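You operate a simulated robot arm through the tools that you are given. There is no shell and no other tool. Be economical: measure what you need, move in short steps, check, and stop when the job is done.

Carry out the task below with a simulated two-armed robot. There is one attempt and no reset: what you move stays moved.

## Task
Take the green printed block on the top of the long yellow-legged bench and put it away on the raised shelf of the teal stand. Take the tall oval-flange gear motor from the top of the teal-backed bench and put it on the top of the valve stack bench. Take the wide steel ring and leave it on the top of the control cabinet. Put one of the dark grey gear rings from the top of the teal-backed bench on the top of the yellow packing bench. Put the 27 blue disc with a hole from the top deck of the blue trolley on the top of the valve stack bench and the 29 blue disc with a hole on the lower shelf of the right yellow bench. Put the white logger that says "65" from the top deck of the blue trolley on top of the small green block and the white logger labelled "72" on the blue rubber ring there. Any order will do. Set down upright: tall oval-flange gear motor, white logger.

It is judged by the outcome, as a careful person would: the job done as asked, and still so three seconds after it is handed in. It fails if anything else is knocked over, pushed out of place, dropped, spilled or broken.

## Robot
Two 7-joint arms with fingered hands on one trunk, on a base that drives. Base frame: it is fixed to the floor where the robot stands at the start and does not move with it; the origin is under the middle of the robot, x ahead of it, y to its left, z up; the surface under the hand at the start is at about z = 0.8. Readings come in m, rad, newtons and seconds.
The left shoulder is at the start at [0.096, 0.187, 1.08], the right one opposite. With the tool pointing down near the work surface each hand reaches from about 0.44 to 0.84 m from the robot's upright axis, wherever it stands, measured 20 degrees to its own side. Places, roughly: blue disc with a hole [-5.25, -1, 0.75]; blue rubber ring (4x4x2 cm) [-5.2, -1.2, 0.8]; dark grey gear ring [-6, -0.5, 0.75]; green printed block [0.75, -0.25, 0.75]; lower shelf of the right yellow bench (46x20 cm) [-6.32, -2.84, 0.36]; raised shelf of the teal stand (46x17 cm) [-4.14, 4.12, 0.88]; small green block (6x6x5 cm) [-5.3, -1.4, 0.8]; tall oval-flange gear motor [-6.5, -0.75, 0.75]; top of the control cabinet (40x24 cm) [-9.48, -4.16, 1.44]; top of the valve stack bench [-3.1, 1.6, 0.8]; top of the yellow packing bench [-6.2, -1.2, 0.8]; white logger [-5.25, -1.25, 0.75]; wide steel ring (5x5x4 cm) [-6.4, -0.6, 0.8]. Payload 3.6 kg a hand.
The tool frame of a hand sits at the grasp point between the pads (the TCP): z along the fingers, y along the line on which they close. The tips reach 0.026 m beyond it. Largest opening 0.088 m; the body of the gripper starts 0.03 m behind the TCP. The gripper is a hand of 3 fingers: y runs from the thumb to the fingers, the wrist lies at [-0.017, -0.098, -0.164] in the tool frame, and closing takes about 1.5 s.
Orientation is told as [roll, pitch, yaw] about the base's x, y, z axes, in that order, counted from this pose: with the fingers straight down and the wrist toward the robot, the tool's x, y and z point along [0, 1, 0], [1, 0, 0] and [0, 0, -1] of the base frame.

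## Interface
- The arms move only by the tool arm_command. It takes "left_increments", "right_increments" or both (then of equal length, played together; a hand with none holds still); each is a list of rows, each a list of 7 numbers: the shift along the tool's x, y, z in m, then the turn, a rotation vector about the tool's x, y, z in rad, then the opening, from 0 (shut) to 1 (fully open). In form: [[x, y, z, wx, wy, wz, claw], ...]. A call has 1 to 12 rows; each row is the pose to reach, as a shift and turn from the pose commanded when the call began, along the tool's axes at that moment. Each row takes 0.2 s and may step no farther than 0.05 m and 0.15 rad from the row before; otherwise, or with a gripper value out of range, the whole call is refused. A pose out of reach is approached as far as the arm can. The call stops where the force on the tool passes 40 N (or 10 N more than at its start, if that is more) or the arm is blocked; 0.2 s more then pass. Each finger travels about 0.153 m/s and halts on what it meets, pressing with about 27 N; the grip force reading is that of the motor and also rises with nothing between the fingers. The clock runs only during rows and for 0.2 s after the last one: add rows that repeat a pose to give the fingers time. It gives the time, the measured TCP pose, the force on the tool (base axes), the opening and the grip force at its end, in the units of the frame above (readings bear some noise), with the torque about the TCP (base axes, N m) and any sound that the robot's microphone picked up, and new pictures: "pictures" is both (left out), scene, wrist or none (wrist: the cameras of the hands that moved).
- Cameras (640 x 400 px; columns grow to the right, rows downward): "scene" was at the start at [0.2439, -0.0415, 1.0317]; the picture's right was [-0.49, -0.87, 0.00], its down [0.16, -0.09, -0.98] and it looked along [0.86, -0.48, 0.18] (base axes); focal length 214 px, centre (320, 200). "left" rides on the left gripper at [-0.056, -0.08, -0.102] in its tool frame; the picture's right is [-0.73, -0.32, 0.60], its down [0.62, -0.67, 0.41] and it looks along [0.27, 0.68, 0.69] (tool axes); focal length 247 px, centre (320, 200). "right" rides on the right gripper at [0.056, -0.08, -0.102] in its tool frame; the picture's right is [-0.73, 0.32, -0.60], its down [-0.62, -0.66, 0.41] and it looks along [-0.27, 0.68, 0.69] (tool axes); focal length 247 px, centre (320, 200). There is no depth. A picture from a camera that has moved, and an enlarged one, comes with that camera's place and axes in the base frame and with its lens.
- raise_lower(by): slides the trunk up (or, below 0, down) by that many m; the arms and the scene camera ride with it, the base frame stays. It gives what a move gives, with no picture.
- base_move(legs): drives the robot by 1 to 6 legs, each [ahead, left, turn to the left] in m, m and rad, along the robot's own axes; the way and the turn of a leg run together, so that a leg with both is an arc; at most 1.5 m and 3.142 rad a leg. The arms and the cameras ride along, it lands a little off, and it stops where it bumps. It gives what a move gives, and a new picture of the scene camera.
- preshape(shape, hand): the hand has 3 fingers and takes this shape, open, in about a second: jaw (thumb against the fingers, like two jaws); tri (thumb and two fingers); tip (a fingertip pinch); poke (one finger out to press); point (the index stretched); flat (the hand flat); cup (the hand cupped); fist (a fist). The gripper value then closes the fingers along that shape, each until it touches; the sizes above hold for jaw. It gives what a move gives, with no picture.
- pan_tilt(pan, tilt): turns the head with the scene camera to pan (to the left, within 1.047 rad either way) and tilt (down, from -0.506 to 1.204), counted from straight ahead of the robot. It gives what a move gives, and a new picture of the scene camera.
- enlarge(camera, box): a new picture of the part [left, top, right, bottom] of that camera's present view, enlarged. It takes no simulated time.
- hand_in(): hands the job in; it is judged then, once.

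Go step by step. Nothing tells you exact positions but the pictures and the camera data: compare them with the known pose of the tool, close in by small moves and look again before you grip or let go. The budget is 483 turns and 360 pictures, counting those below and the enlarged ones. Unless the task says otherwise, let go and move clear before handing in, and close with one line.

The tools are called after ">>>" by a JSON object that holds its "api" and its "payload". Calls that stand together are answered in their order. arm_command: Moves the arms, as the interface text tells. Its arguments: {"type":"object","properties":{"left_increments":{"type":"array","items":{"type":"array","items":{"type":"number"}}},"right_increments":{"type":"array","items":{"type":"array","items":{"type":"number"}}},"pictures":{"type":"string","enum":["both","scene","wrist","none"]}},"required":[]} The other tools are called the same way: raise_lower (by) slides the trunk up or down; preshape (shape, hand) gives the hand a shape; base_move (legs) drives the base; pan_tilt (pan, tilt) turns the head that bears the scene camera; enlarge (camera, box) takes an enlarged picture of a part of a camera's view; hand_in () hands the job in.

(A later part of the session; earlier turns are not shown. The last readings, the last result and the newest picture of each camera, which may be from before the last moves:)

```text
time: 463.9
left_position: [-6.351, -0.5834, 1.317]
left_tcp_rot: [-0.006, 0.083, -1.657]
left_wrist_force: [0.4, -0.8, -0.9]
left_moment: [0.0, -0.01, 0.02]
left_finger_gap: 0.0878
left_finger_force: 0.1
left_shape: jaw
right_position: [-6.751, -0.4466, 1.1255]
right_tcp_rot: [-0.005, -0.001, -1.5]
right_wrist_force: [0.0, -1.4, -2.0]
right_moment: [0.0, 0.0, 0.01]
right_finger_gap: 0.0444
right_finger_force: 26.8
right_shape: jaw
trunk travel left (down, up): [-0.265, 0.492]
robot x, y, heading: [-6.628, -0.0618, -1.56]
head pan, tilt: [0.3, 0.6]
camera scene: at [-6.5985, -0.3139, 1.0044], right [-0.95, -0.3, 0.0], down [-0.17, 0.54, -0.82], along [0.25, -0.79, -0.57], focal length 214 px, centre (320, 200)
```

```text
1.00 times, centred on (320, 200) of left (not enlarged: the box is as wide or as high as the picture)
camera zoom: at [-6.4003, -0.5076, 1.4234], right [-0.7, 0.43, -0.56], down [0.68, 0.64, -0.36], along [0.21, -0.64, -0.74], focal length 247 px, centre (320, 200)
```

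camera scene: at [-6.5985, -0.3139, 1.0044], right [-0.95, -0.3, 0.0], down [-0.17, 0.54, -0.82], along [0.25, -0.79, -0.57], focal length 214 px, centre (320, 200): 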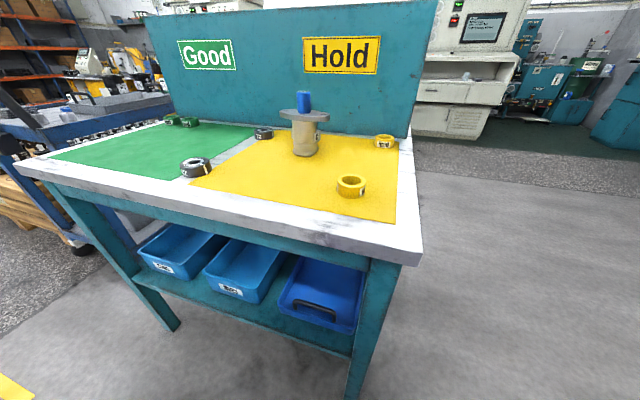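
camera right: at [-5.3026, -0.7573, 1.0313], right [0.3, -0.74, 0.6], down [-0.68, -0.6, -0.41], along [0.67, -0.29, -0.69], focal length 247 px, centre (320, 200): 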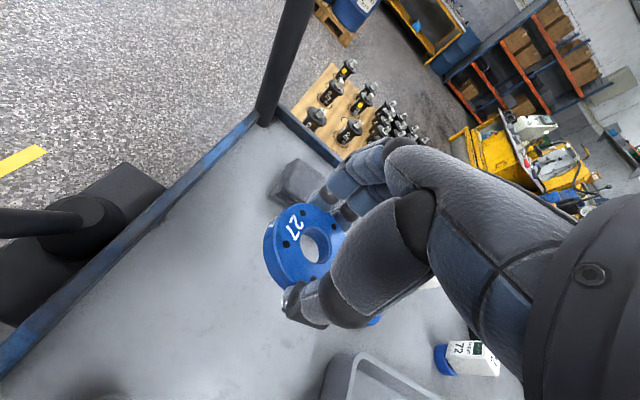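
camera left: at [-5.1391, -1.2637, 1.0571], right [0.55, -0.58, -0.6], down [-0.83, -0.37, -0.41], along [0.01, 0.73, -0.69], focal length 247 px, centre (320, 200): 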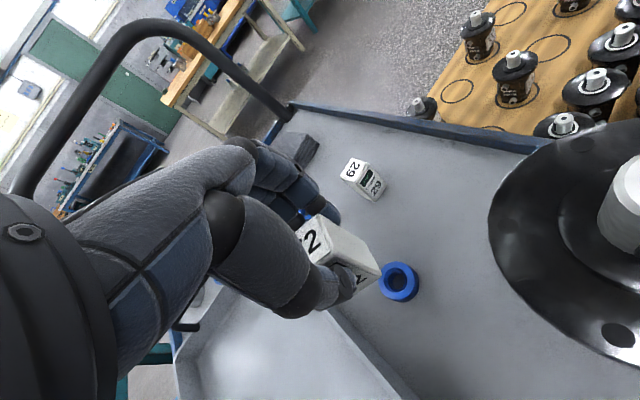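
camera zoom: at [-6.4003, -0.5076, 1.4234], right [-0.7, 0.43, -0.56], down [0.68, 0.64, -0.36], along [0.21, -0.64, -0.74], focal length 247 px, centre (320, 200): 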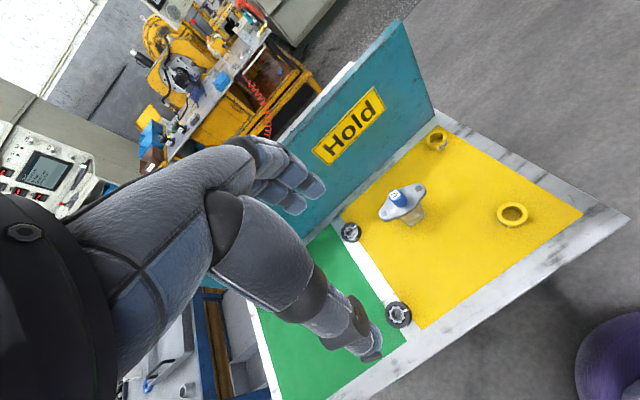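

>>> {"api": "arm_command", "payload": {"left_increments": [[-0.01, 0.045, 0, -0.03, 0, -0.03, 1], [-0.02, 0.09, 0, -0.06, 0, -0.06, 1], [-0.03, 0.135, 0, -0.083, 0, -0.087, 1], [-0.044, 0.18, 0, -0.083, 0, -0.087, 1], [-0.044, 0.196, 0, -0.083, 0, -0.087, 1]], "pictures": "none"}}

>>> {"api": "arm_command", "payload": {"left_increments": [[0, 0, 0.045, 0, 0, 0, 0.8], [0, 0, 0.09, 0, 0, 0, 0.8], [0, 0, 0.135, 0, 0, 0, 0.8], [0, 0, 0.18, 0, 0, 0, 0.8], [0, 0, 0.22, 0, 0, 0, 0.8]]}}

>>> {"api": "enlarge", "payload": {"camera": "scene", "box": [240, 40, 400, 140]}}

```text
time: 465.1
left_position: [-6.4077, -0.7476, 1.2852]
left_tcp_rot: [-0.002, 0.0, -1.57]
left_wrist_force: [-0.1, 0.5, 1.2]
left_moment: [-0.02, -0.01, -0.01]
left_finger_gap: 0.0878
left_finger_force: 0.0
left_shape: jaw
left hand out of reach, approached as far as the arm can: row 4, 5
right_position: [-6.7512, -0.4469, 1.1257]
right_tcp_rot: [-0.001, 0.001, -1.499]
right_wrist_force: [-0.4, 0.7, -1.4]
right_moment: [0.0, -0.02, -0.03]
right_finger_gap: 0.0444
right_finger_force: 27.1
right_shape: jaw
trunk travel left (down, up): [-0.265, 0.492]
robot x, y, heading: [-6.6286, -0.067, -1.562]
head pan, tilt: [0.3, 0.6]
```

```text
time: 466.2
left_position: [-6.4081, -0.8309, 1.0822]
left_tcp_rot: [-0.003, 0.006, -1.569]
left_wrist_force: [-0.8, 0.1, 0.3]
left_moment: [0.0, 0.01, -0.01]
left_finger_gap: 0.0705
left_finger_force: 0.1
left_shape: jaw
left hand out of reach, approached as far as the arm can: row 1, 2, 3, 4, 5
right_position: [-6.7491, -0.4489, 1.1262]
right_tcp_rot: [-0.003, 0.002, -1.499]
right_wrist_force: [-0.1, -0.7, -3.1]
right_moment: [-0.02, 0.02, 0.03]
right_finger_gap: 0.0445
right_finger_force: 27.6
right_shape: jaw
trunk travel left (down, up): [-0.265, 0.492]
robot x, y, heading: [-6.6254, -0.0707, -1.562]
head pan, tilt: [0.3, 0.6]
camera scene: at [-6.5979, -0.3157, 1.0036], right [-0.95, -0.3, 0.0], down [-0.17, 0.54, -0.82], along [0.25, -0.78, -0.57], focal length 214 px, centre (320, 200)
camera left: at [-6.464, -0.7514, 1.1839], right [-0.74, 0.32, -0.59], down [0.62, 0.67, -0.41], along [0.27, -0.67, -0.69], focal length 247 px, centre (320, 200)
```

scene: 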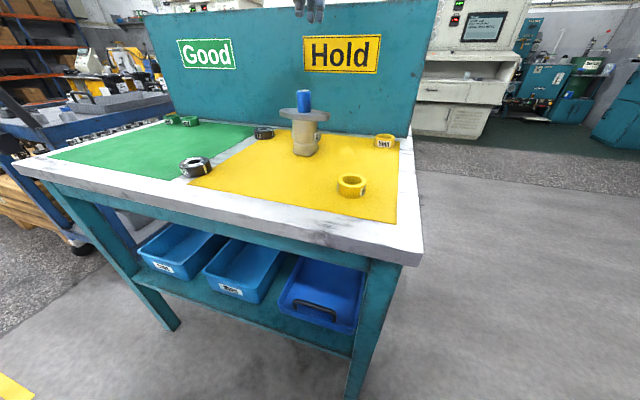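
left: 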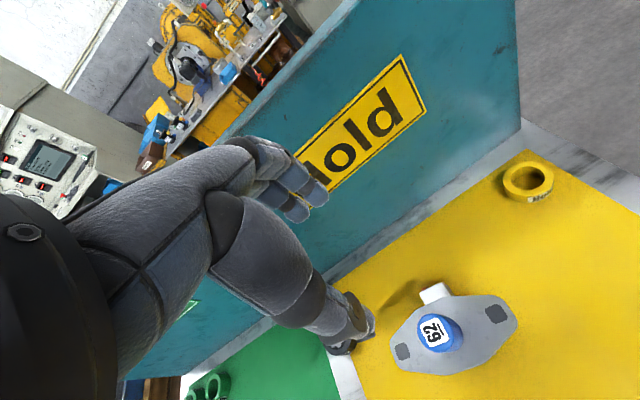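

```text
4.00 times, centred on (320, 90) of scene
camera zoom: at [-6.5979, -0.3157, 1.0036], right [-0.95, -0.3, 0.0], down [-0.17, 0.54, -0.82], along [0.25, -0.78, -0.57], focal length 858 px, centre (320, 640)
```

zoom: 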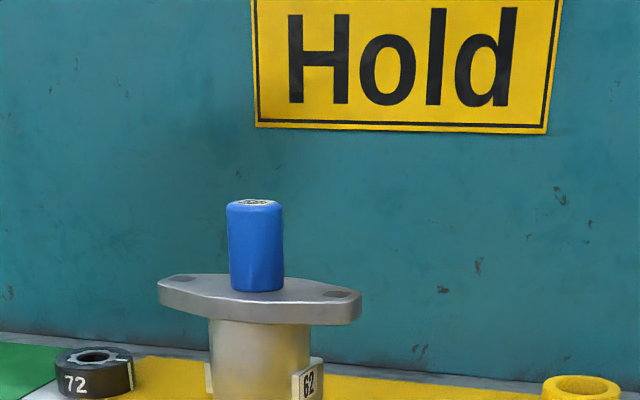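

The cap's centre is at about (-6.412, -0.784), with its top near z = 0.945. I'll shift back toward me and lower.

>>> {"api": "arm_command", "payload": {"left_increments": [[-0.002, -0.025, 0, 0, 0, 0, 0.7], [-0.004, -0.05, 0, 0, 0, 0, 0.7], [-0.004, -0.05, 0.04, 0, 0, 0, 0.7], [-0.004, -0.05, 0.07, 0, 0, 0, 0.7]]}}

>>> {"api": "enlarge", "payload": {"camera": "left", "box": [240, 180, 480, 330]}}

```text
time: 467.2
left_position: [-6.419, -0.8382, 1.0284]
left_tcp_rot: [-0.002, 0.004, -1.57]
left_wrist_force: [0.1, -0.6, 0.0]
left_moment: [-0.01, 0.01, 0.02]
left_finger_gap: 0.0619
left_finger_force: 0.1
left_shape: jaw
left hand out of reach, approached as far as the arm can: row 1, 2, 3, 4
right_position: [-6.7501, -0.4465, 1.126]
right_tcp_rot: [-0.003, -0.001, -1.5]
right_wrist_force: [0.1, -0.4, -2.4]
right_moment: [-0.01, -0.05, 0.0]
right_finger_gap: 0.0448
right_finger_force: 27.3
right_shape: jaw
trunk travel left (down, up): [-0.265, 0.492]
robot x, y, heading: [-6.6265, -0.0641, -1.565]
head pan, tilt: [0.3, 0.6]
camera scene: at [-6.5984, -0.314, 1.0043], right [-0.95, -0.3, 0.0], down [-0.17, 0.54, -0.82], along [0.25, -0.79, -0.57], focal length 214 px, centre (320, 200)
camera left: at [-6.4747, -0.7582, 1.1307], right [-0.74, 0.32, -0.6], down [0.62, 0.67, -0.41], along [0.27, -0.67, -0.69], focal length 247 px, centre (320, 200)
```

scene: 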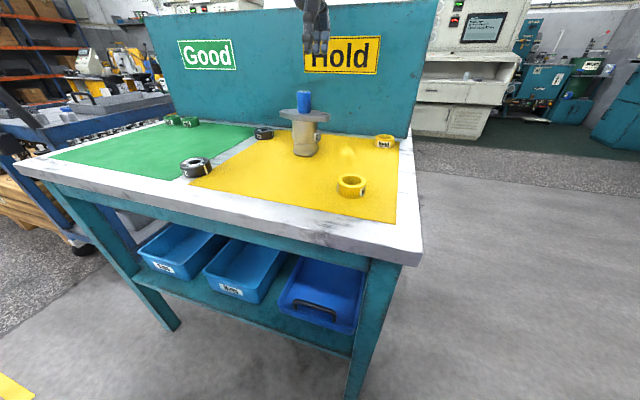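
left: 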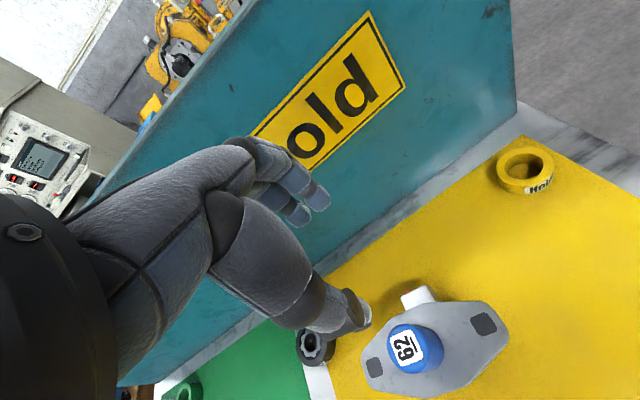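

```text
2.67 times, centred on (360, 255) of left
camera zoom: at [-6.4747, -0.7582, 1.1307], right [-0.74, 0.32, -0.6], down [0.62, 0.67, -0.41], along [0.27, -0.67, -0.69], focal length 659 px, centre (213, 53)
```

zoom: 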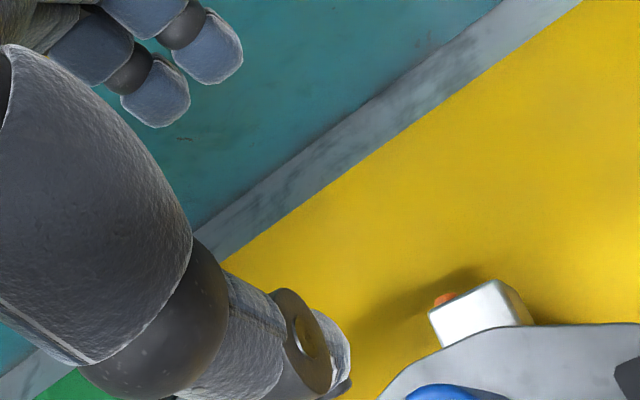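

>>> {"api": "arm_command", "payload": {"left_increments": [[0, -0.03, 0, 0, 0, 0, 0.7], [0.003, -0.06, 0, 0, 0, 0, 0.7], [0.006, -0.09, 0, 0, 0, 0, 0.7]], "pictures": "wrist"}}

```text
time: 468.1
left_position: [-6.4179, -0.8384, 1.0331]
left_tcp_rot: [-0.005, 0.001, -1.57]
left_wrist_force: [0.5, 1.5, 0.3]
left_moment: [-0.01, 0.0, -0.02]
left_finger_gap: 0.0619
left_finger_force: 0.1
left_shape: jaw
left hand out of reach, approached as far as the arm can: row 1, 2, 3
right_position: [-6.7498, -0.4458, 1.1256]
right_tcp_rot: [-0.002, 0.0, -1.499]
right_wrist_force: [1.1, -0.3, -1.3]
right_moment: [-0.01, 0.01, 0.01]
right_finger_gap: 0.0447
right_finger_force: 27.4
right_shape: jaw
trunk travel left (down, up): [-0.265, 0.492]
robot x, y, heading: [-6.6282, -0.0672, -1.561]
head pan, tilt: [0.3, 0.6]
camera left: at [-6.4737, -0.7576, 1.1355], right [-0.74, 0.32, -0.6], down [0.62, 0.67, -0.41], along [0.27, -0.67, -0.69], focal length 247 px, centre (320, 200)
```

left: 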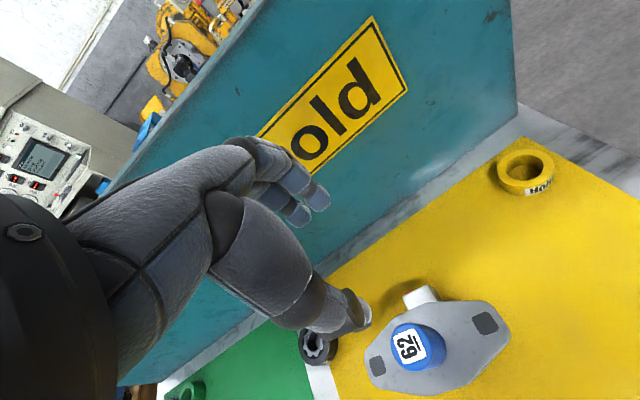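

The arm looks singular at full stretch. I'll pull it well back and up to free it.

>>> {"api": "arm_command", "payload": {"left_increments": [[0, -0.04, -0.02, 0, 0, 0, 0.7], [0, -0.08, -0.04, 0, 0, 0, 0.7], [0, -0.12, -0.06, 0, 0, 0, 0.7], [0, -0.16, -0.06, 0, 0, 0, 0.7], [0, -0.2, -0.06, 0, 0, 0, 0.7]], "pictures": "scene"}}

```text
time: 469.2
left_position: [-6.4279, -0.8132, 1.1413]
left_tcp_rot: [-0.005, 0.003, -1.571]
left_wrist_force: [-0.1, -0.5, -0.4]
left_moment: [-0.02, -0.01, 0.01]
left_finger_gap: 0.0619
left_finger_force: 0.0
left_shape: jaw
left hand out of reach, approached as far as the arm can: row 1, 2, 3, 4, 5
right_position: [-6.7506, -0.4463, 1.1256]
right_tcp_rot: [-0.002, -0.001, -1.5]
right_wrist_force: [0.2, -0.5, -3.0]
right_moment: [0.0, 0.0, 0.0]
right_finger_gap: 0.0445
right_finger_force: 26.7
right_shape: jaw
trunk travel left (down, up): [-0.265, 0.492]
robot x, y, heading: [-6.6238, -0.0656, -1.56]
head pan, tilt: [0.3, 0.6]
camera scene: at [-6.5985, -0.3137, 1.0044], right [-0.95, -0.3, 0.0], down [-0.17, 0.54, -0.83], along [0.25, -0.79, -0.57], focal length 214 px, centre (320, 200)
```

scene: 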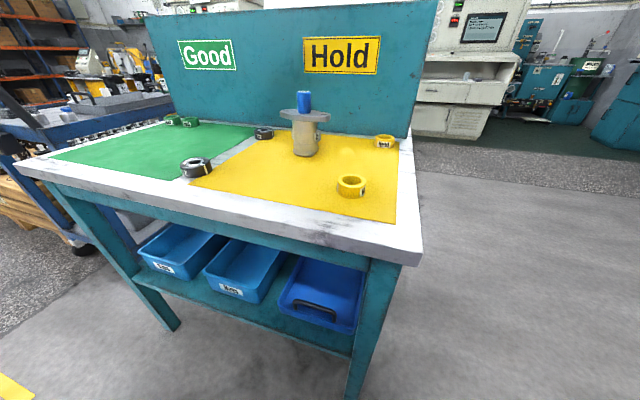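

The arm is straight and singular. I'll nudge it sideways with a rotation to break out of the stretched pose.

>>> {"api": "arm_command", "payload": {"left_increments": [[0.04, 0, 0, 0, 0, 0.1, 0.7], [0.08, 0, 0, 0, 0, 0.2, 0.7], [0.12, 0, 0, 0, 0, 0.3, 0.7], [0.16, 0, -0.02, 0, 0, 0.4, 0.7], [0.2, 0, -0.04, 0, 0, 0.5, 0.7]], "pictures": "none"}}

```text
time: 470.4
left_position: [-6.244, -0.7529, 1.1481]
left_tcp_rot: [-0.003, 0.001, -2.044]
left_wrist_force: [-0.1, -0.4, -0.8]
left_moment: [-0.02, 0.01, 0.01]
left_finger_gap: 0.0616
left_finger_force: 0.0
left_shape: jaw
left hand out of reach, approached as far as the arm can: row 2, 3, 4, 5
right_position: [-6.7491, -0.4472, 1.1255]
right_tcp_rot: [-0.004, 0.0, -1.497]
right_wrist_force: [1.0, 0.2, -2.9]
right_moment: [0.06, -0.01, 0.04]
right_finger_gap: 0.0443
right_finger_force: 26.7
right_shape: jaw
trunk travel left (down, up): [-0.265, 0.492]
robot x, y, heading: [-6.6253, -0.0671, -1.561]
head pan, tilt: [0.3, 0.6]
```

>>> {"api": "arm_command", "payload": {"left_increments": [[-0.03, -0.03, 0, 0, 0, -0.1, 0.7], [-0.06, -0.06, 0, 0, 0, -0.2, 0.7], [-0.08, -0.1, 0, 0, 0, -0.3, 0.7], [-0.1, -0.14, 0, 0, 0, -0.4, 0.7], [-0.1, -0.18, 0, 0, 0, -0.47, 0.7]], "pictures": "none"}}

```text
time: 471.6
left_position: [-6.2474, -0.5444, 1.1511]
left_tcp_rot: [-0.004, 0.002, -1.598]
left_wrist_force: [0.1, -0.5, -0.4]
left_moment: [0.02, 0.0, 0.02]
left_finger_gap: 0.0621
left_finger_force: 0.0
left_shape: jaw
right_position: [-6.7498, -0.4458, 1.1259]
right_tcp_rot: [-0.003, 0.001, -1.5]
right_wrist_force: [0.0, -0.2, -1.9]
right_moment: [0.06, 0.02, -0.01]
right_finger_gap: 0.0444
right_finger_force: 27.5
right_shape: jaw
trunk travel left (down, up): [-0.265, 0.492]
robot x, y, heading: [-6.6259, -0.0647, -1.564]
head pan, tilt: [0.3, 0.6]
```

The arm is free again. I'll bring the base 10 cm closer so this stays comfortably in reach, then move above the cap.

>>> {"api": "base_move", "payload": {"legs": [[0.1, 0, 0]]}}

>>> {"api": "arm_command", "payload": {"left_increments": [[-0.035, 0.03, 0, 0, 0, -0.01, 0.7], [-0.07, 0.06, 0, 0, 0, -0.02, 0.7], [-0.105, 0.09, 0, 0, 0, -0.03, 0.7], [-0.135, 0.12, 0, 0, 0, -0.03, 0.7], [-0.161, 0.145, 0.02, 0, 0, -0.03, 0.7], [-0.161, 0.145, 0.06, 0, 0, -0.03, 0.7], [-0.161, 0.145, 0.1, 0, 0, -0.03, 0.7], [-0.161, 0.145, 0.13, 0, 0, -0.03, 0.7]]}}

```text
time: 472.8
left_position: [-6.2473, -0.6466, 1.1509]
left_tcp_rot: [-0.004, 0.004, -1.6]
left_wrist_force: [-0.2, -0.3, 0.1]
left_moment: [0.02, 0.0, 0.01]
left_finger_gap: 0.0618
left_finger_force: 0.1
left_shape: jaw
right_position: [-6.7499, -0.547, 1.126]
right_tcp_rot: [-0.003, 0.002, -1.499]
right_wrist_force: [-0.1, 0.0, -2.3]
right_moment: [0.01, -0.01, 0.01]
right_finger_gap: 0.0444
right_finger_force: 26.7
right_shape: jaw
trunk travel left (down, up): [-0.265, 0.492]
robot x, y, heading: [-6.6222, -0.164, -1.56]
head pan, tilt: [0.3, 0.6]
camera scene: at [-6.5976, -0.4149, 1.004], right [-0.95, -0.3, 0.0], down [-0.17, 0.54, -0.82], along [0.25, -0.79, -0.57], focal length 214 px, centre (320, 200)
```

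scene: 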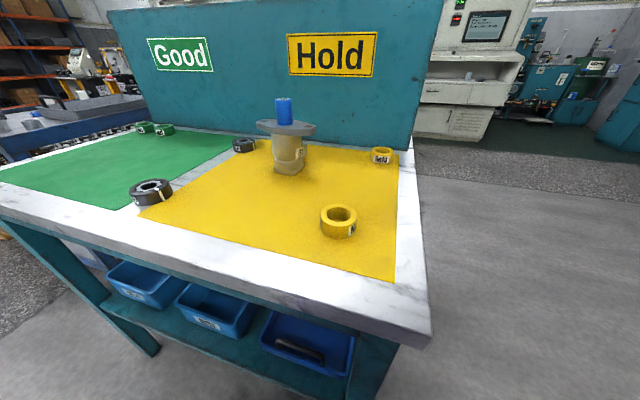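

```text
time: 474.6
left_position: [-6.4147, -0.785, 1.0223]
left_tcp_rot: [-0.006, -0.001, -1.57]
left_wrist_force: [0.4, 0.3, -0.5]
left_moment: [0.02, -0.02, -0.02]
left_finger_gap: 0.0618
left_finger_force: 0.0
left_shape: jaw
right_position: [-6.7488, -0.5451, 1.1255]
right_tcp_rot: [-0.005, 0.0, -1.501]
right_wrist_force: [-0.8, -0.6, -2.2]
right_moment: [0.0, -0.01, 0.0]
right_finger_gap: 0.0446
right_finger_force: 27.2
right_shape: jaw
trunk travel left (down, up): [-0.265, 0.492]
robot x, y, heading: [-6.6272, -0.1693, -1.561]
head pan, tilt: [0.3, 0.6]
camera scene: at [-6.5976, -0.4137, 1.0044], right [-0.95, -0.3, 0.0], down [-0.17, 0.54, -0.82], along [0.25, -0.79, -0.57], focal length 214 px, centre (320, 200)
camera left: at [-6.4703, -0.7054, 1.1235], right [-0.74, 0.32, -0.6], down [0.62, 0.67, -0.41], along [0.27, -0.68, -0.69], focal length 247 px, centre (320, 200)
```

scene: 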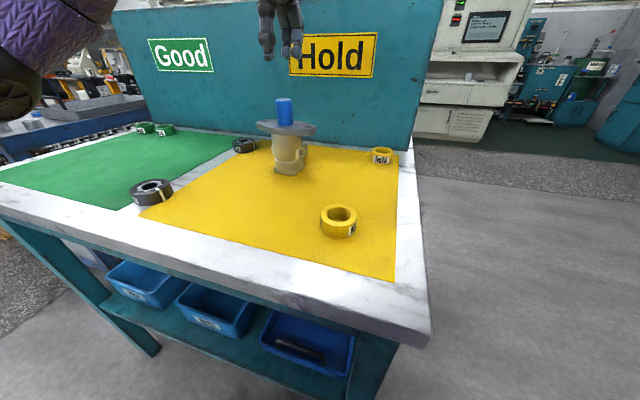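
left: 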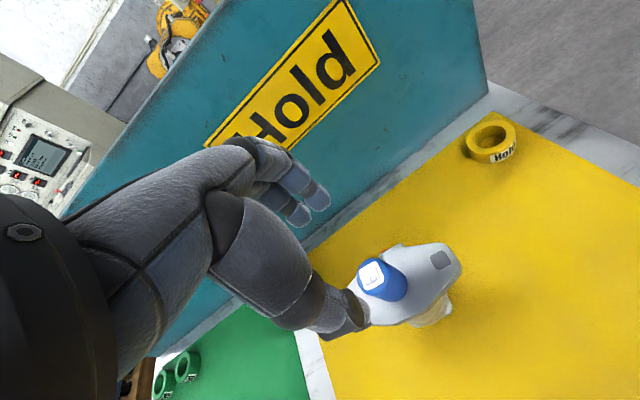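

Aligned over the cap, whose top is at z ≈ 0.942. I'll descend so the fingertips end just above the flange.

>>> {"api": "arm_command", "payload": {"left_increments": [[0, 0, 0.03, 0, 0, 0, 0.7], [0, 0, 0.06, 0, 0, 0, 0.7], [0, 0, 0.08, 0, 0, 0, 0.7], [0, 0, 0.087, 0, 0, 0, 0.7]], "pictures": "wrist"}}

>>> {"api": "enlarge", "payload": {"camera": "scene", "box": [220, 70, 348, 150]}}

```text
time: 475.6
left_position: [-6.4128, -0.7849, 0.9347]
left_tcp_rot: [-0.004, 0.001, -1.57]
left_wrist_force: [-0.1, 0.5, -0.1]
left_moment: [-0.01, 0.0, -0.01]
left_finger_gap: 0.0619
left_finger_force: 0.0
left_shape: jaw
right_position: [-6.7491, -0.5457, 1.1247]
right_tcp_rot: [-0.003, 0.001, -1.498]
right_wrist_force: [-0.3, 0.4, -2.1]
right_moment: [-0.02, 0.0, -0.02]
right_finger_gap: 0.0444
right_finger_force: 27.6
right_shape: jaw
trunk travel left (down, up): [-0.265, 0.492]
robot x, y, heading: [-6.6243, -0.1659, -1.562]
head pan, tilt: [0.3, 0.6]
camera left: at [-6.4687, -0.705, 1.0365], right [-0.74, 0.32, -0.6], down [0.62, 0.67, -0.41], along [0.27, -0.67, -0.69], focal length 247 px, centre (320, 200)
```

left: 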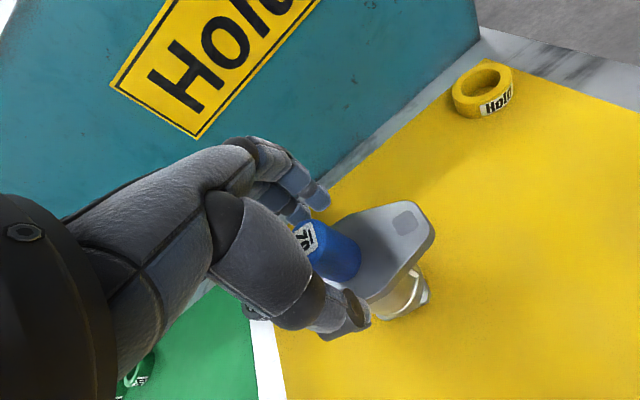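

```text
5.00 times, centred on (284, 110) of scene
camera zoom: at [-6.5977, -0.4136, 1.0044], right [-0.95, -0.3, 0.0], down [-0.17, 0.54, -0.82], along [0.25, -0.79, -0.57], focal length 1072 px, centre (500, 650)
```

zoom: 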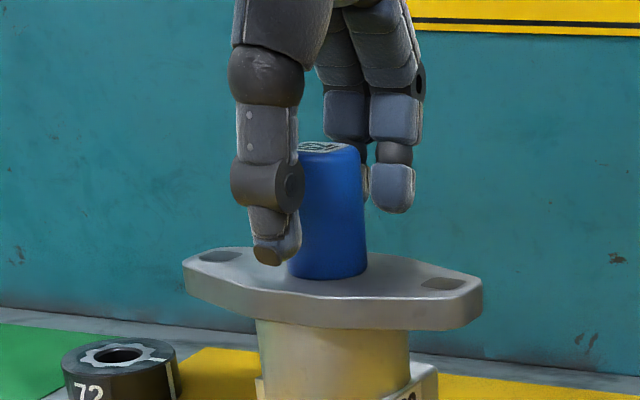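

The fingers straddle the cap above the flange. I'll close and lift a little.

>>> {"api": "arm_command", "payload": {"left_increments": [[0, 0, 0, 0, 0, 0, 0.45], [0, 0, 0, 0, 0, 0, 0.25], [0, 0, 0, 0, 0, 0, 0.1], [0, 0, 0, 0, 0, 0, 0], [0, 0, 0, 0, 0, 0, 0], [0, 0, 0, 0, 0, 0, 0], [0, 0, -0.015, 0, 0, 0, 0], [0, 0, -0.04, 0, 0, 0, 0]], "pictures": "wrist"}}

>>> {"api": "enlarge", "payload": {"camera": "scene", "box": [210, 60, 370, 190]}}

```text
time: 477.4
left_position: [-6.4128, -0.7869, 0.9735]
left_tcp_rot: [-0.002, 0.004, -1.571]
left_wrist_force: [0.1, 0.3, -9.4]
left_moment: [0.07, 0.03, 0.01]
left_finger_gap: 0.0194
left_finger_force: 27.1
left_shape: jaw
right_position: [-6.7501, -0.547, 1.1261]
right_tcp_rot: [-0.003, -0.001, -1.499]
right_wrist_force: [0.9, -0.2, -2.2]
right_moment: [0.0, -0.01, -0.01]
right_finger_gap: 0.0448
right_finger_force: 27.5
right_shape: jaw
trunk travel left (down, up): [-0.265, 0.492]
robot x, y, heading: [-6.6246, -0.1612, -1.56]
head pan, tilt: [0.3, 0.6]
camera left: at [-6.4689, -0.7059, 1.0756], right [-0.74, 0.32, -0.6], down [0.62, 0.67, -0.41], along [0.27, -0.67, -0.69], focal length 247 px, centre (320, 200)
```

left: 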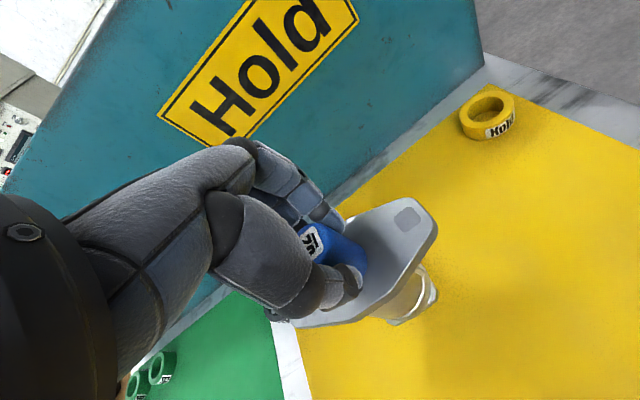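

```text
3.08 times, centred on (290, 125) of scene
camera zoom: at [-6.5976, -0.4142, 1.0042], right [-0.95, -0.3, 0.0], down [-0.17, 0.54, -0.82], along [0.25, -0.79, -0.57], focal length 660 px, centre (412, 431)
```

zoom: 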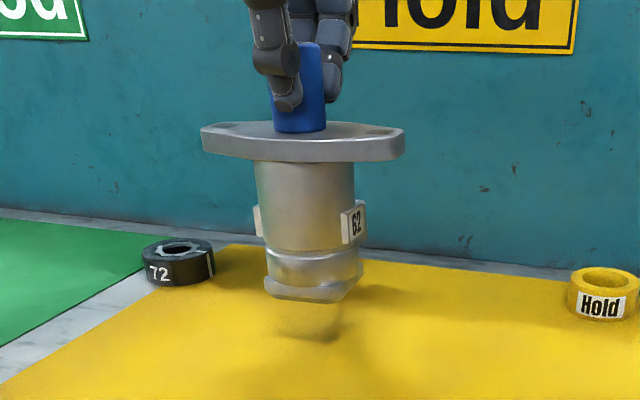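

The motor hangs upright in the left hand, at about 1 kg. I'll lift it higher and draw it back.

>>> {"api": "arm_command", "payload": {"left_increments": [[0, 0, -0.04, 0, 0, 0, 0], [0, 0, -0.08, 0, 0, 0, 0], [0, 0, -0.12, 0, 0, 0, 0], [0, 0, -0.15, 0, 0, 0, 0], [0.01, -0.03, -0.15, 0, 0, 0, 0], [0.02, -0.06, -0.15, 0, 0, 0, 0], [0.03, -0.09, -0.15, 0, 0, 0, 0], [0.04, -0.12, -0.15, 0, 0, 0, 0]], "pictures": "none"}}

>>> {"api": "base_move", "payload": {"legs": [[-0.5, 0, 0]]}}

>>> {"api": "pan_tilt", "payload": {"pan": 0.4, "tilt": 0.3}}

```text
time: 479.2
left_position: [-6.3726, -0.6684, 1.125]
left_tcp_rot: [-0.004, 0.0, -1.571]
left_wrist_force: [0.4, 0.0, -8.0]
left_moment: [-0.04, -0.01, 0.01]
left_finger_gap: 0.0192
left_finger_force: 26.9
left_shape: jaw
right_position: [-6.7495, -0.5456, 1.1258]
right_tcp_rot: [-0.003, -0.001, -1.498]
right_wrist_force: [-0.2, -0.5, -3.0]
right_moment: [-0.01, 0.02, -0.02]
right_finger_gap: 0.0444
right_finger_force: 26.8
right_shape: jaw
trunk travel left (down, up): [-0.265, 0.492]
robot x, y, heading: [-6.6236, -0.1638, -1.568]
head pan, tilt: [0.3, 0.6]
```

```text
time: 482.1
left_position: [-6.3779, -0.1743, 1.1251]
left_tcp_rot: [-0.004, 0.003, -1.574]
left_wrist_force: [-0.3, 1.4, -8.4]
left_moment: [0.01, 0.04, 0.03]
left_finger_gap: 0.0189
left_finger_force: 26.6
left_shape: jaw
right_position: [-6.7546, -0.0493, 1.1261]
right_tcp_rot: [-0.004, 0.001, -1.506]
right_wrist_force: [0.7, -0.2, -2.3]
right_moment: [0.03, -0.01, 0.0]
right_finger_gap: 0.0444
right_finger_force: 26.7
right_shape: jaw
trunk travel left (down, up): [-0.265, 0.492]
robot x, y, heading: [-6.6293, 0.3304, -1.566]
head pan, tilt: [0.3, 0.6]
camera scene: at [-6.6014, 0.0824, 1.0044], right [-0.95, -0.3, 0.0], down [-0.17, 0.54, -0.82], along [0.25, -0.79, -0.57], focal length 214 px, centre (320, 200)
```

scene: 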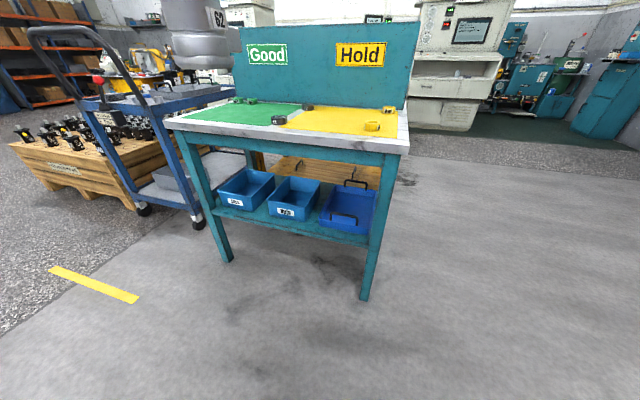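

```text
time: 482.9
left_position: [-6.3784, -0.1746, 1.1244]
left_tcp_rot: [-0.002, 0.005, -1.576]
left_wrist_force: [-0.9, -0.3, -9.1]
left_moment: [-0.02, -0.03, -0.03]
left_finger_gap: 0.0194
left_finger_force: 27.2
left_shape: jaw
right_position: [-6.7549, -0.0503, 1.1257]
right_tcp_rot: [-0.004, 0.003, -1.507]
right_wrist_force: [0.1, -0.5, -2.9]
right_moment: [-0.02, 0.03, -0.02]
right_finger_gap: 0.0445
right_finger_force: 26.4
right_shape: jaw
trunk travel left (down, up): [-0.265, 0.492]
robot x, y, heading: [-6.6273, 0.3287, -1.571]
head pan, tilt: [0.4, 0.3]
camera scene: at [-6.5912, 0.0803, 1.0316], right [-0.92, -0.39, 0.0], down [-0.12, 0.27, -0.95], along [0.37, -0.88, -0.3], focal length 214 px, centre (320, 200)
```

scene: 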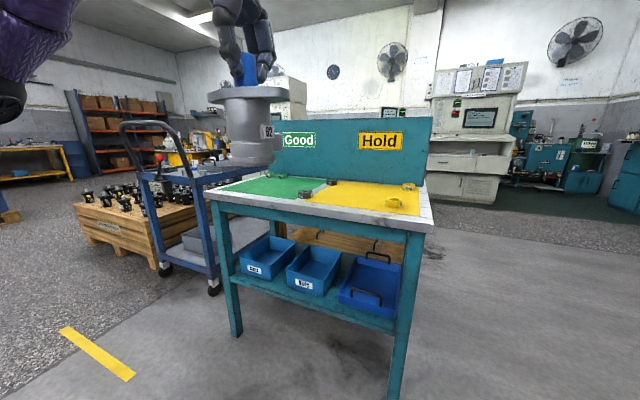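

I'm carrying disc 27 in the right hand and the motor in the left. I'll turn east and drive along y ≈ 0.4 toward the valve stack bench.

>>> {"api": "base_move", "payload": {"legs": [[0, 0, 1.57], [1.2, 0, 0]]}}

>>> {"api": "pan_tilt", "payload": {"pan": 0.2, "tilt": 0.2}}

```text
time: 492.9
left_position: [-4.9086, 0.5801, 1.1245]
left_tcp_rot: [-0.003, 0.002, 0.002]
left_wrist_force: [0.2, -0.2, -9.7]
left_moment: [0.0, 0.01, -0.01]
left_finger_gap: 0.019
left_finger_force: 27.8
left_shape: jaw
right_position: [-5.0319, 0.2038, 1.1254]
right_tcp_rot: [-0.003, 0.002, 0.07]
right_wrist_force: [0.4, 0.1, -1.6]
right_moment: [0.02, 0.04, 0.02]
right_finger_gap: 0.0442
right_finger_force: 26.8
right_shape: jaw
trunk travel left (down, up): [-0.265, 0.492]
robot x, y, heading: [-5.412, 0.3318, 0.008]
head pan, tilt: [0.4, 0.3]
camera scene: at [-5.1625, 0.3667, 1.0316], right [0.4, -0.92, 0.0], down [-0.27, -0.12, -0.95], along [0.88, 0.38, -0.3], focal length 214 px, centre (320, 200)
```

scene: 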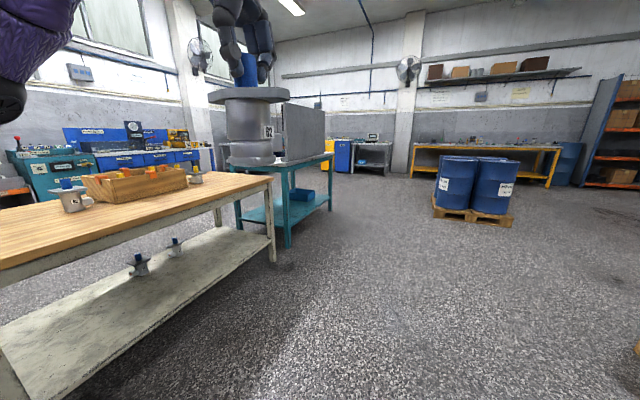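

```text
time: 493.6
left_position: [-4.9088, 0.5811, 1.1252]
left_tcp_rot: [-0.003, 0.005, 0.002]
left_wrist_force: [0.2, -0.1, -8.8]
left_moment: [-0.04, 0.01, -0.01]
left_finger_gap: 0.0189
left_finger_force: 27.4
left_shape: jaw
right_position: [-5.0318, 0.2048, 1.1264]
right_tcp_rot: [-0.005, 0.002, 0.072]
right_wrist_force: [0.2, -0.2, -1.6]
right_moment: [-0.03, -0.01, 0.0]
right_finger_gap: 0.0444
right_finger_force: 26.8
right_shape: jaw
trunk travel left (down, up): [-0.265, 0.492]
robot x, y, heading: [-5.4113, 0.3255, 0.012]
head pan, tilt: [0.201, 0.201]
camera scene: at [-5.1573, 0.3491, 1.0409], right [0.21, -0.98, 0.0], down [-0.2, -0.04, -0.98], along [0.96, 0.2, -0.2], focal length 214 px, centre (320, 200)
```

scene: 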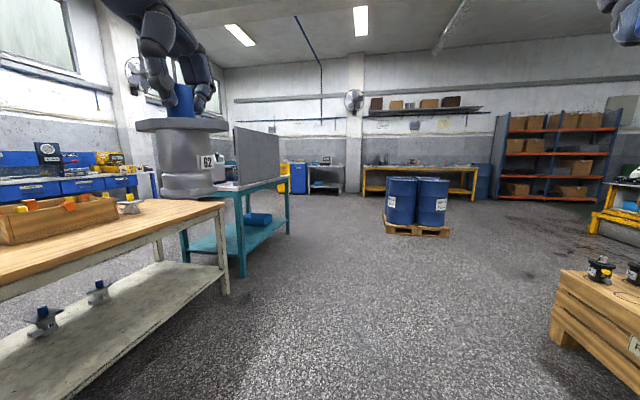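

The valve stack bench has a grey board along its south side, so I'll go around its east end and work from the north.

>>> {"api": "base_move", "payload": {"legs": [[1.25, 0.17, -0.012], [1.25, 0.2, 0], [1.2, 0.2, 0]]}}

```text
time: 511.9
left_position: [-1.1503, 1.1222, 1.1241]
left_tcp_rot: [-0.003, 0.004, -0.028]
left_wrist_force: [0.8, -0.2, -8.6]
left_moment: [0.03, -0.03, -0.01]
left_finger_gap: 0.019
left_finger_force: 26.8
left_shape: jaw
right_position: [-1.2832, 0.7499, 1.1266]
right_tcp_rot: [-0.002, 0.001, 0.041]
right_wrist_force: [0.1, -0.7, -2.3]
right_moment: [-0.04, -0.02, 0.01]
right_finger_gap: 0.044
right_finger_force: 27.4
right_shape: jaw
trunk travel left (down, up): [-0.265, 0.492]
robot x, y, heading: [-1.6634, 0.8852, -0.02]
head pan, tilt: [0.201, 0.201]
camera scene: at [-1.4063, 0.8982, 1.0409], right [0.18, -0.98, 0.0], down [-0.2, -0.04, -0.98], along [0.96, 0.17, -0.2], focal length 214 px, centre (320, 200)
```

scene: 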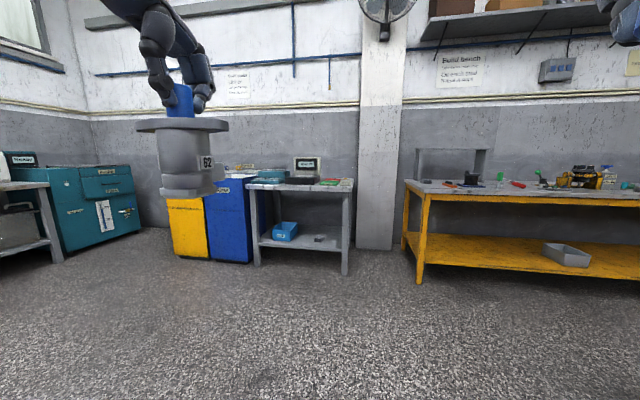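

>>> {"api": "base_move", "payload": {"legs": [[0, 1.0, 0.02], [0, 0.9, 0], [0, 0, -1.57], [0, -0.5, 0]]}}

>>> {"api": "pan_tilt", "payload": {"pan": -0.5, "tilt": 0.35}}

```text
time: 527.8
left_position: [-1.9113, 2.2924, 1.123]
left_tcp_rot: [-0.003, 0.005, -1.558]
left_wrist_force: [-0.9, -0.4, -8.4]
left_moment: [-0.03, 0.07, 0.0]
left_finger_gap: 0.0186
left_finger_force: 27.2
left_shape: jaw
right_position: [-2.289, 2.4097, 1.1257]
right_tcp_rot: [-0.003, 0.002, -1.486]
right_wrist_force: [-0.5, 0.1, -2.3]
right_moment: [0.01, -0.03, 0.01]
right_finger_gap: 0.0441
right_finger_force: 27.5
right_shape: jaw
trunk travel left (down, up): [-0.265, 0.492]
robot x, y, heading: [-2.1683, 2.7959, -1.551]
head pan, tilt: [0.201, 0.201]
camera scene: at [-2.1461, 2.5369, 1.041], right [-0.98, -0.22, 0.0], down [-0.04, 0.2, -0.98], along [0.22, -0.96, -0.2], focal length 214 px, centre (320, 200)
```

scene: 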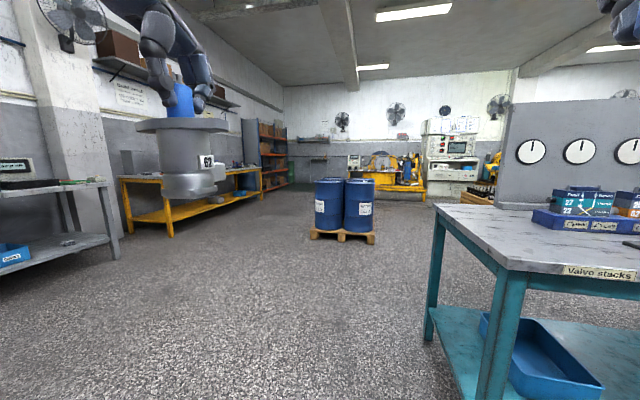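

```text
time: 528.9
left_position: [-1.9107, 2.2918, 1.124]
left_tcp_rot: [-0.002, 0.003, -1.556]
left_wrist_force: [-0.2, -0.7, -9.0]
left_moment: [0.01, 0.02, 0.0]
left_finger_gap: 0.0184
left_finger_force: 27.0
left_shape: jaw
right_position: [-2.2885, 2.4086, 1.126]
right_tcp_rot: [-0.002, 0.002, -1.487]
right_wrist_force: [-0.1, 0.2, -1.9]
right_moment: [-0.02, 0.01, -0.03]
right_finger_gap: 0.044
right_finger_force: 27.3
right_shape: jaw
trunk travel left (down, up): [-0.265, 0.492]
robot x, y, heading: [-2.1709, 2.7891, -1.55]
head pan, tilt: [-0.499, 0.351]
camera scene: at [-2.2088, 2.5451, 1.027], right [-0.89, 0.46, 0.0], down [0.16, 0.31, -0.94], along [-0.43, -0.83, -0.34], focal length 214 px, centre (320, 200)
```

scene: 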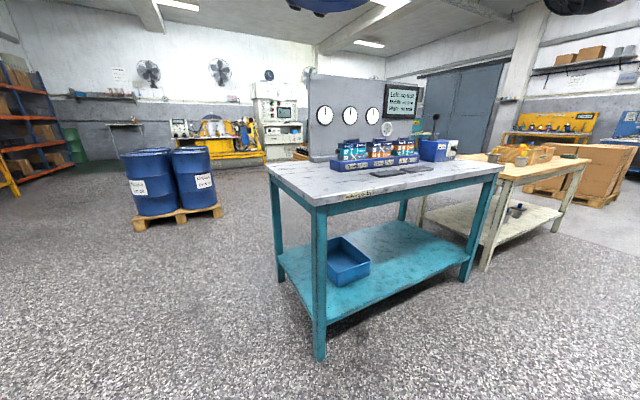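

This is the "Valve stacks" bench, with free space at its east end and front. I'll zoom in to choose spots.

>>> {"api": "enlarge", "payload": {"camera": "scene", "box": [250, 90, 520, 240]}}

```text
2.37 times, centred on (385, 165) of scene
camera zoom: at [-2.2088, 2.5451, 1.027], right [-0.89, 0.46, 0.0], down [0.16, 0.31, -0.94], along [-0.43, -0.83, -0.34], focal length 508 px, centre (166, 283)
```

zoom: 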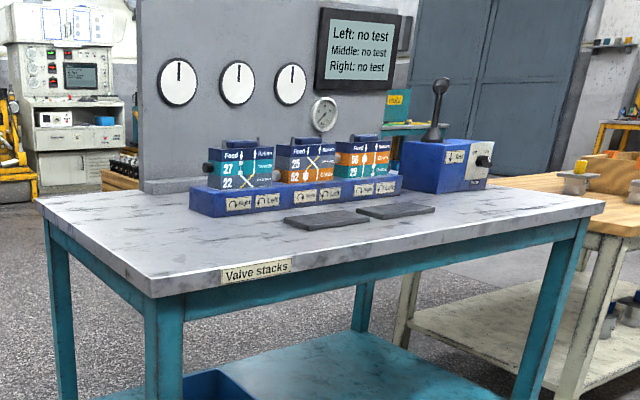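

I'll set disc 27 down first at about (-2.80, 1.85), then the motor at about (-2.60, 1.73). Moving into position.

>>> {"api": "base_move", "payload": {"legs": [[0, -0.43, -0.02], [0.36, 0, 0]]}}

>>> {"api": "pan_tilt", "payload": {"pan": -0.2, "tilt": 0.7}}

```text
time: 533.4
left_position: [-2.3471, 1.9226, 1.1257]
left_tcp_rot: [-0.006, 0.006, -1.574]
left_wrist_force: [-1.1, -0.5, -8.9]
left_moment: [-0.01, 0.02, 0.02]
left_finger_gap: 0.0191
left_finger_force: 26.8
left_shape: jaw
right_position: [-2.7229, 2.0461, 1.1259]
right_tcp_rot: [-0.003, 0.002, -1.504]
right_wrist_force: [0.0, -0.4, -2.2]
right_moment: [0.03, 0.01, -0.02]
right_finger_gap: 0.0439
right_finger_force: 26.5
right_shape: jaw
trunk travel left (down, up): [-0.265, 0.492]
robot x, y, heading: [-2.5956, 2.4274, -1.567]
head pan, tilt: [-0.499, 0.351]
camera scene: at [-2.6417, 2.1805, 1.0268], right [-0.88, 0.47, 0.0], down [0.16, 0.3, -0.94], along [-0.45, -0.83, -0.34], focal length 214 px, centre (320, 200)
```

scene: 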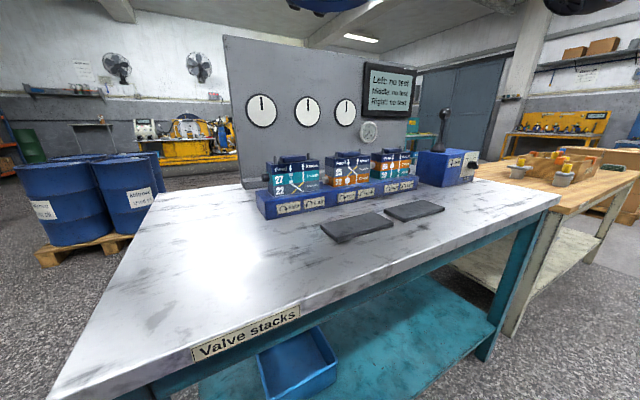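

```text
time: 534.3
left_position: [-2.3473, 1.9234, 1.1234]
left_tcp_rot: [-0.002, 0.005, -1.574]
left_wrist_force: [0.2, -0.2, -9.3]
left_moment: [-0.03, 0.05, 0.0]
left_finger_gap: 0.0186
left_finger_force: 27.1
left_shape: jaw
right_position: [-2.7241, 2.0466, 1.1252]
right_tcp_rot: [-0.004, 0.001, -1.502]
right_wrist_force: [0.1, -0.4, -2.3]
right_moment: [0.04, -0.01, 0.01]
right_finger_gap: 0.0442
right_finger_force: 26.8
right_shape: jaw
trunk travel left (down, up): [-0.265, 0.492]
robot x, y, heading: [-2.5988, 2.4257, -1.567]
head pan, tilt: [-0.201, 0.7]
camera scene: at [-2.6142, 2.1799, 0.9956], right [-0.98, 0.19, 0.0], down [0.13, 0.63, -0.76], along [-0.15, -0.75, -0.64], focal length 214 px, centre (320, 200)
```

scene: 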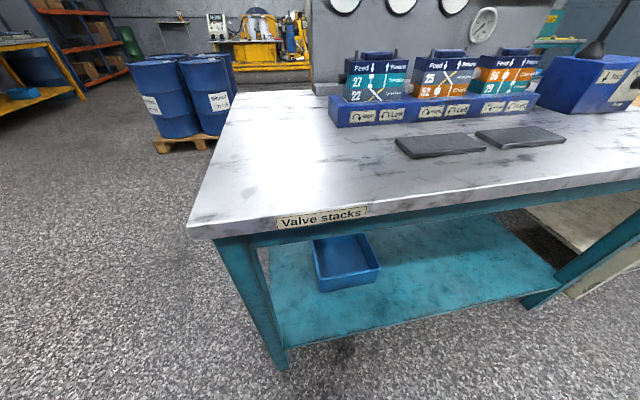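

>>> {"api": "arm_command", "payload": {"right_increments": [[-0.002, 0.045, 0, 0, 0, 0, 0], [-0.004, 0.09, 0, 0, 0, 0, 0], [-0.006, 0.135, 0.0, 0, 0, 0, 0], [-0.009, 0.17, 0.03, 0, 0, 0, 0], [-0.009, 0.186, 0.07, 0, 0, 0, 0], [-0.009, 0.186, 0.115, 0, 0, 0, 0], [-0.009, 0.186, 0.16, 0, 0, 0, 0], [-0.009, 0.186, 0.205, 0, 0, 0, 0], [-0.009, 0.186, 0.25, 0, 0, 0, 0]]}}

```text
time: 536.3
left_position: [-2.3474, 1.9239, 1.1253]
left_tcp_rot: [-0.003, 0.007, -1.573]
left_wrist_force: [0.2, -0.8, -8.3]
left_moment: [0.0, 0.01, 0.03]
left_finger_gap: 0.0188
left_finger_force: 26.8
left_shape: jaw
right_position: [-2.7225, 1.8619, 0.8762]
right_tcp_rot: [-0.003, 0.001, -1.502]
right_wrist_force: [-0.8, 0.0, -2.4]
right_moment: [-0.02, 0.04, -0.02]
right_finger_gap: 0.0438
right_finger_force: 27.2
right_shape: jaw
trunk travel left (down, up): [-0.265, 0.492]
robot x, y, heading: [-2.5941, 2.4247, -1.567]
head pan, tilt: [-0.201, 0.7]
camera scene: at [-2.6142, 2.1797, 0.9955], right [-0.98, 0.19, 0.0], down [0.12, 0.63, -0.76], along [-0.15, -0.75, -0.65], focal length 214 px, centre (320, 200)
camera right: at [-2.6711, 1.9444, 0.9784], right [-0.71, -0.37, 0.6], down [-0.67, 0.62, -0.41], along [-0.22, -0.69, -0.69], focal length 247 px, centre (320, 200)
```

scene: 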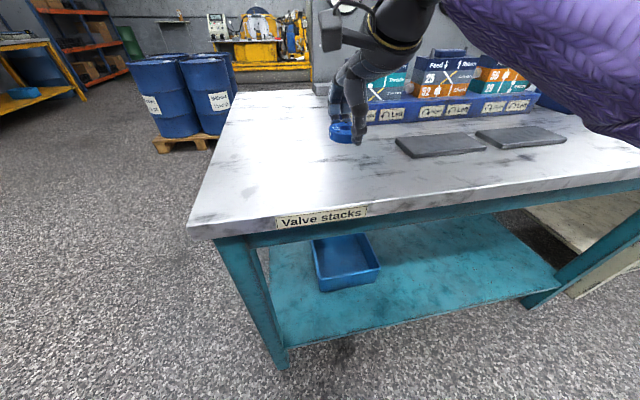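
right: 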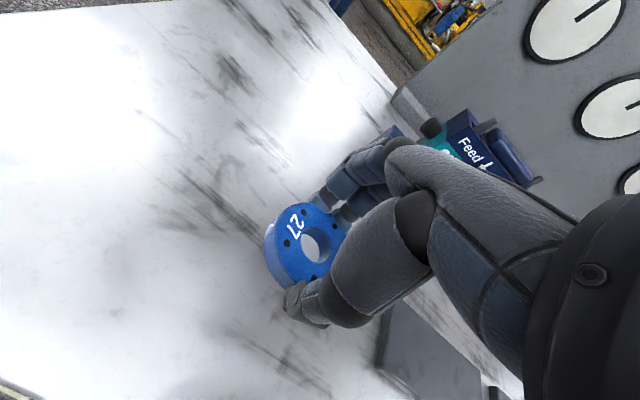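

Clear of everything. I'll lower to contact.

>>> {"api": "arm_command", "payload": {"right_increments": [[0, 0, 0.025, 0, 0, 0, 0], [0, 0, 0.035, 0, 0, 0, 0], [0, 0, 0.041, 0, 0, 0, 0], [0, 0, 0.046, 0, 0, 0, 0], [0, 0, 0.05, 0, 0, 0, 0]], "pictures": "none"}}

```text
time: 537.5
left_position: [-2.3486, 1.9236, 1.1237]
left_tcp_rot: [0.0, 0.004, -1.572]
left_wrist_force: [-0.4, 0.1, -8.3]
left_moment: [0.0, -0.01, 0.01]
left_finger_gap: 0.0188
left_finger_force: 26.8
left_shape: jaw
right_position: [-2.7211, 1.8608, 0.8266]
right_tcp_rot: [-0.001, -0.003, -1.503]
right_wrist_force: [-0.7, 1.1, 4.3]
right_moment: [0.12, 0.02, 0.02]
right_finger_gap: 0.0441
right_finger_force: 26.9
right_shape: jaw
trunk travel left (down, up): [-0.265, 0.492]
robot x, y, heading: [-2.5964, 2.4269, -1.567]
head pan, tilt: [-0.201, 0.7]
```

>>> {"api": "arm_command", "payload": {"right_increments": [[0, 0, 0.002, 0, 0, 0, 0], [0, 0, 0.001, 0, 0, 0, 0.4], [0, 0, 0.0, 0, 0, 0, 0.7], [0, 0, 0.0, 0, 0, 0, 0.9], [0, 0, -0.002, 0, 0, 0, 0.9], [0, 0, -0.03, 0, 0, 0, 0.9], [0, 0, -0.075, 0, 0, 0, 1], [0, 0, -0.12, 0, 0, 0, 1], [0, 0, -0.165, 0, 0, 0, 1], [0, 0, -0.21, 0, 0, 0, 1], [0, -0.04, -0.22, 0, 0, 0, 1], [0, -0.08, -0.22, 0, 0, 0, 1]]}}

```text
time: 540.1
left_position: [-2.3477, 1.9238, 1.1262]
left_tcp_rot: [-0.002, 0.003, -1.572]
left_wrist_force: [0.7, 0.3, -8.5]
left_moment: [0.0, -0.01, 0.02]
left_finger_gap: 0.0188
left_finger_force: 27.0
left_shape: jaw
right_position: [-2.7269, 1.9412, 1.044]
right_tcp_rot: [-0.004, 0.0, -1.503]
right_wrist_force: [0.8, -0.3, 0.3]
right_moment: [0.02, -0.01, 0.02]
right_finger_gap: 0.0879
right_finger_force: 0.2
right_shape: jaw
trunk travel left (down, up): [-0.265, 0.492]
robot x, y, heading: [-2.599, 2.4324, -1.567]
head pan, tilt: [-0.201, 0.7]
camera scene: at [-2.6141, 2.1803, 0.9957], right [-0.98, 0.19, 0.0], down [0.12, 0.63, -0.76], along [-0.15, -0.75, -0.64], focal length 214 px, centre (320, 200)
camera right: at [-2.6764, 2.0232, 1.1464], right [-0.71, -0.37, 0.6], down [-0.67, 0.62, -0.41], along [-0.22, -0.69, -0.69], focal length 247 px, centre (320, 200)
```

scene: 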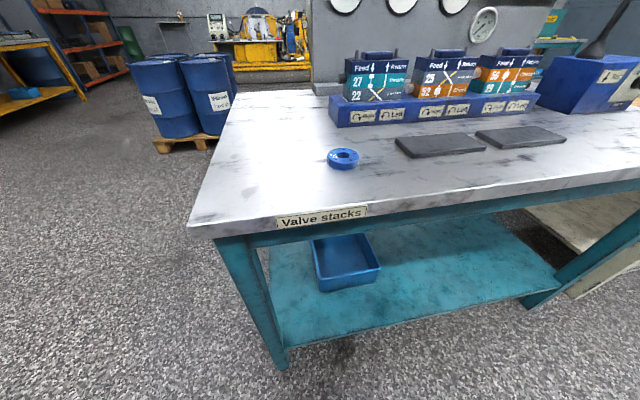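
right: 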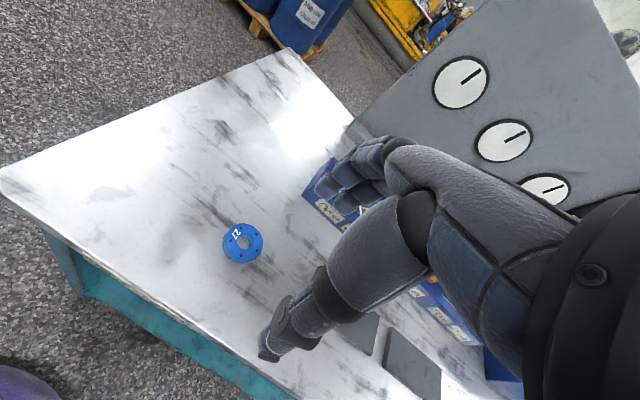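

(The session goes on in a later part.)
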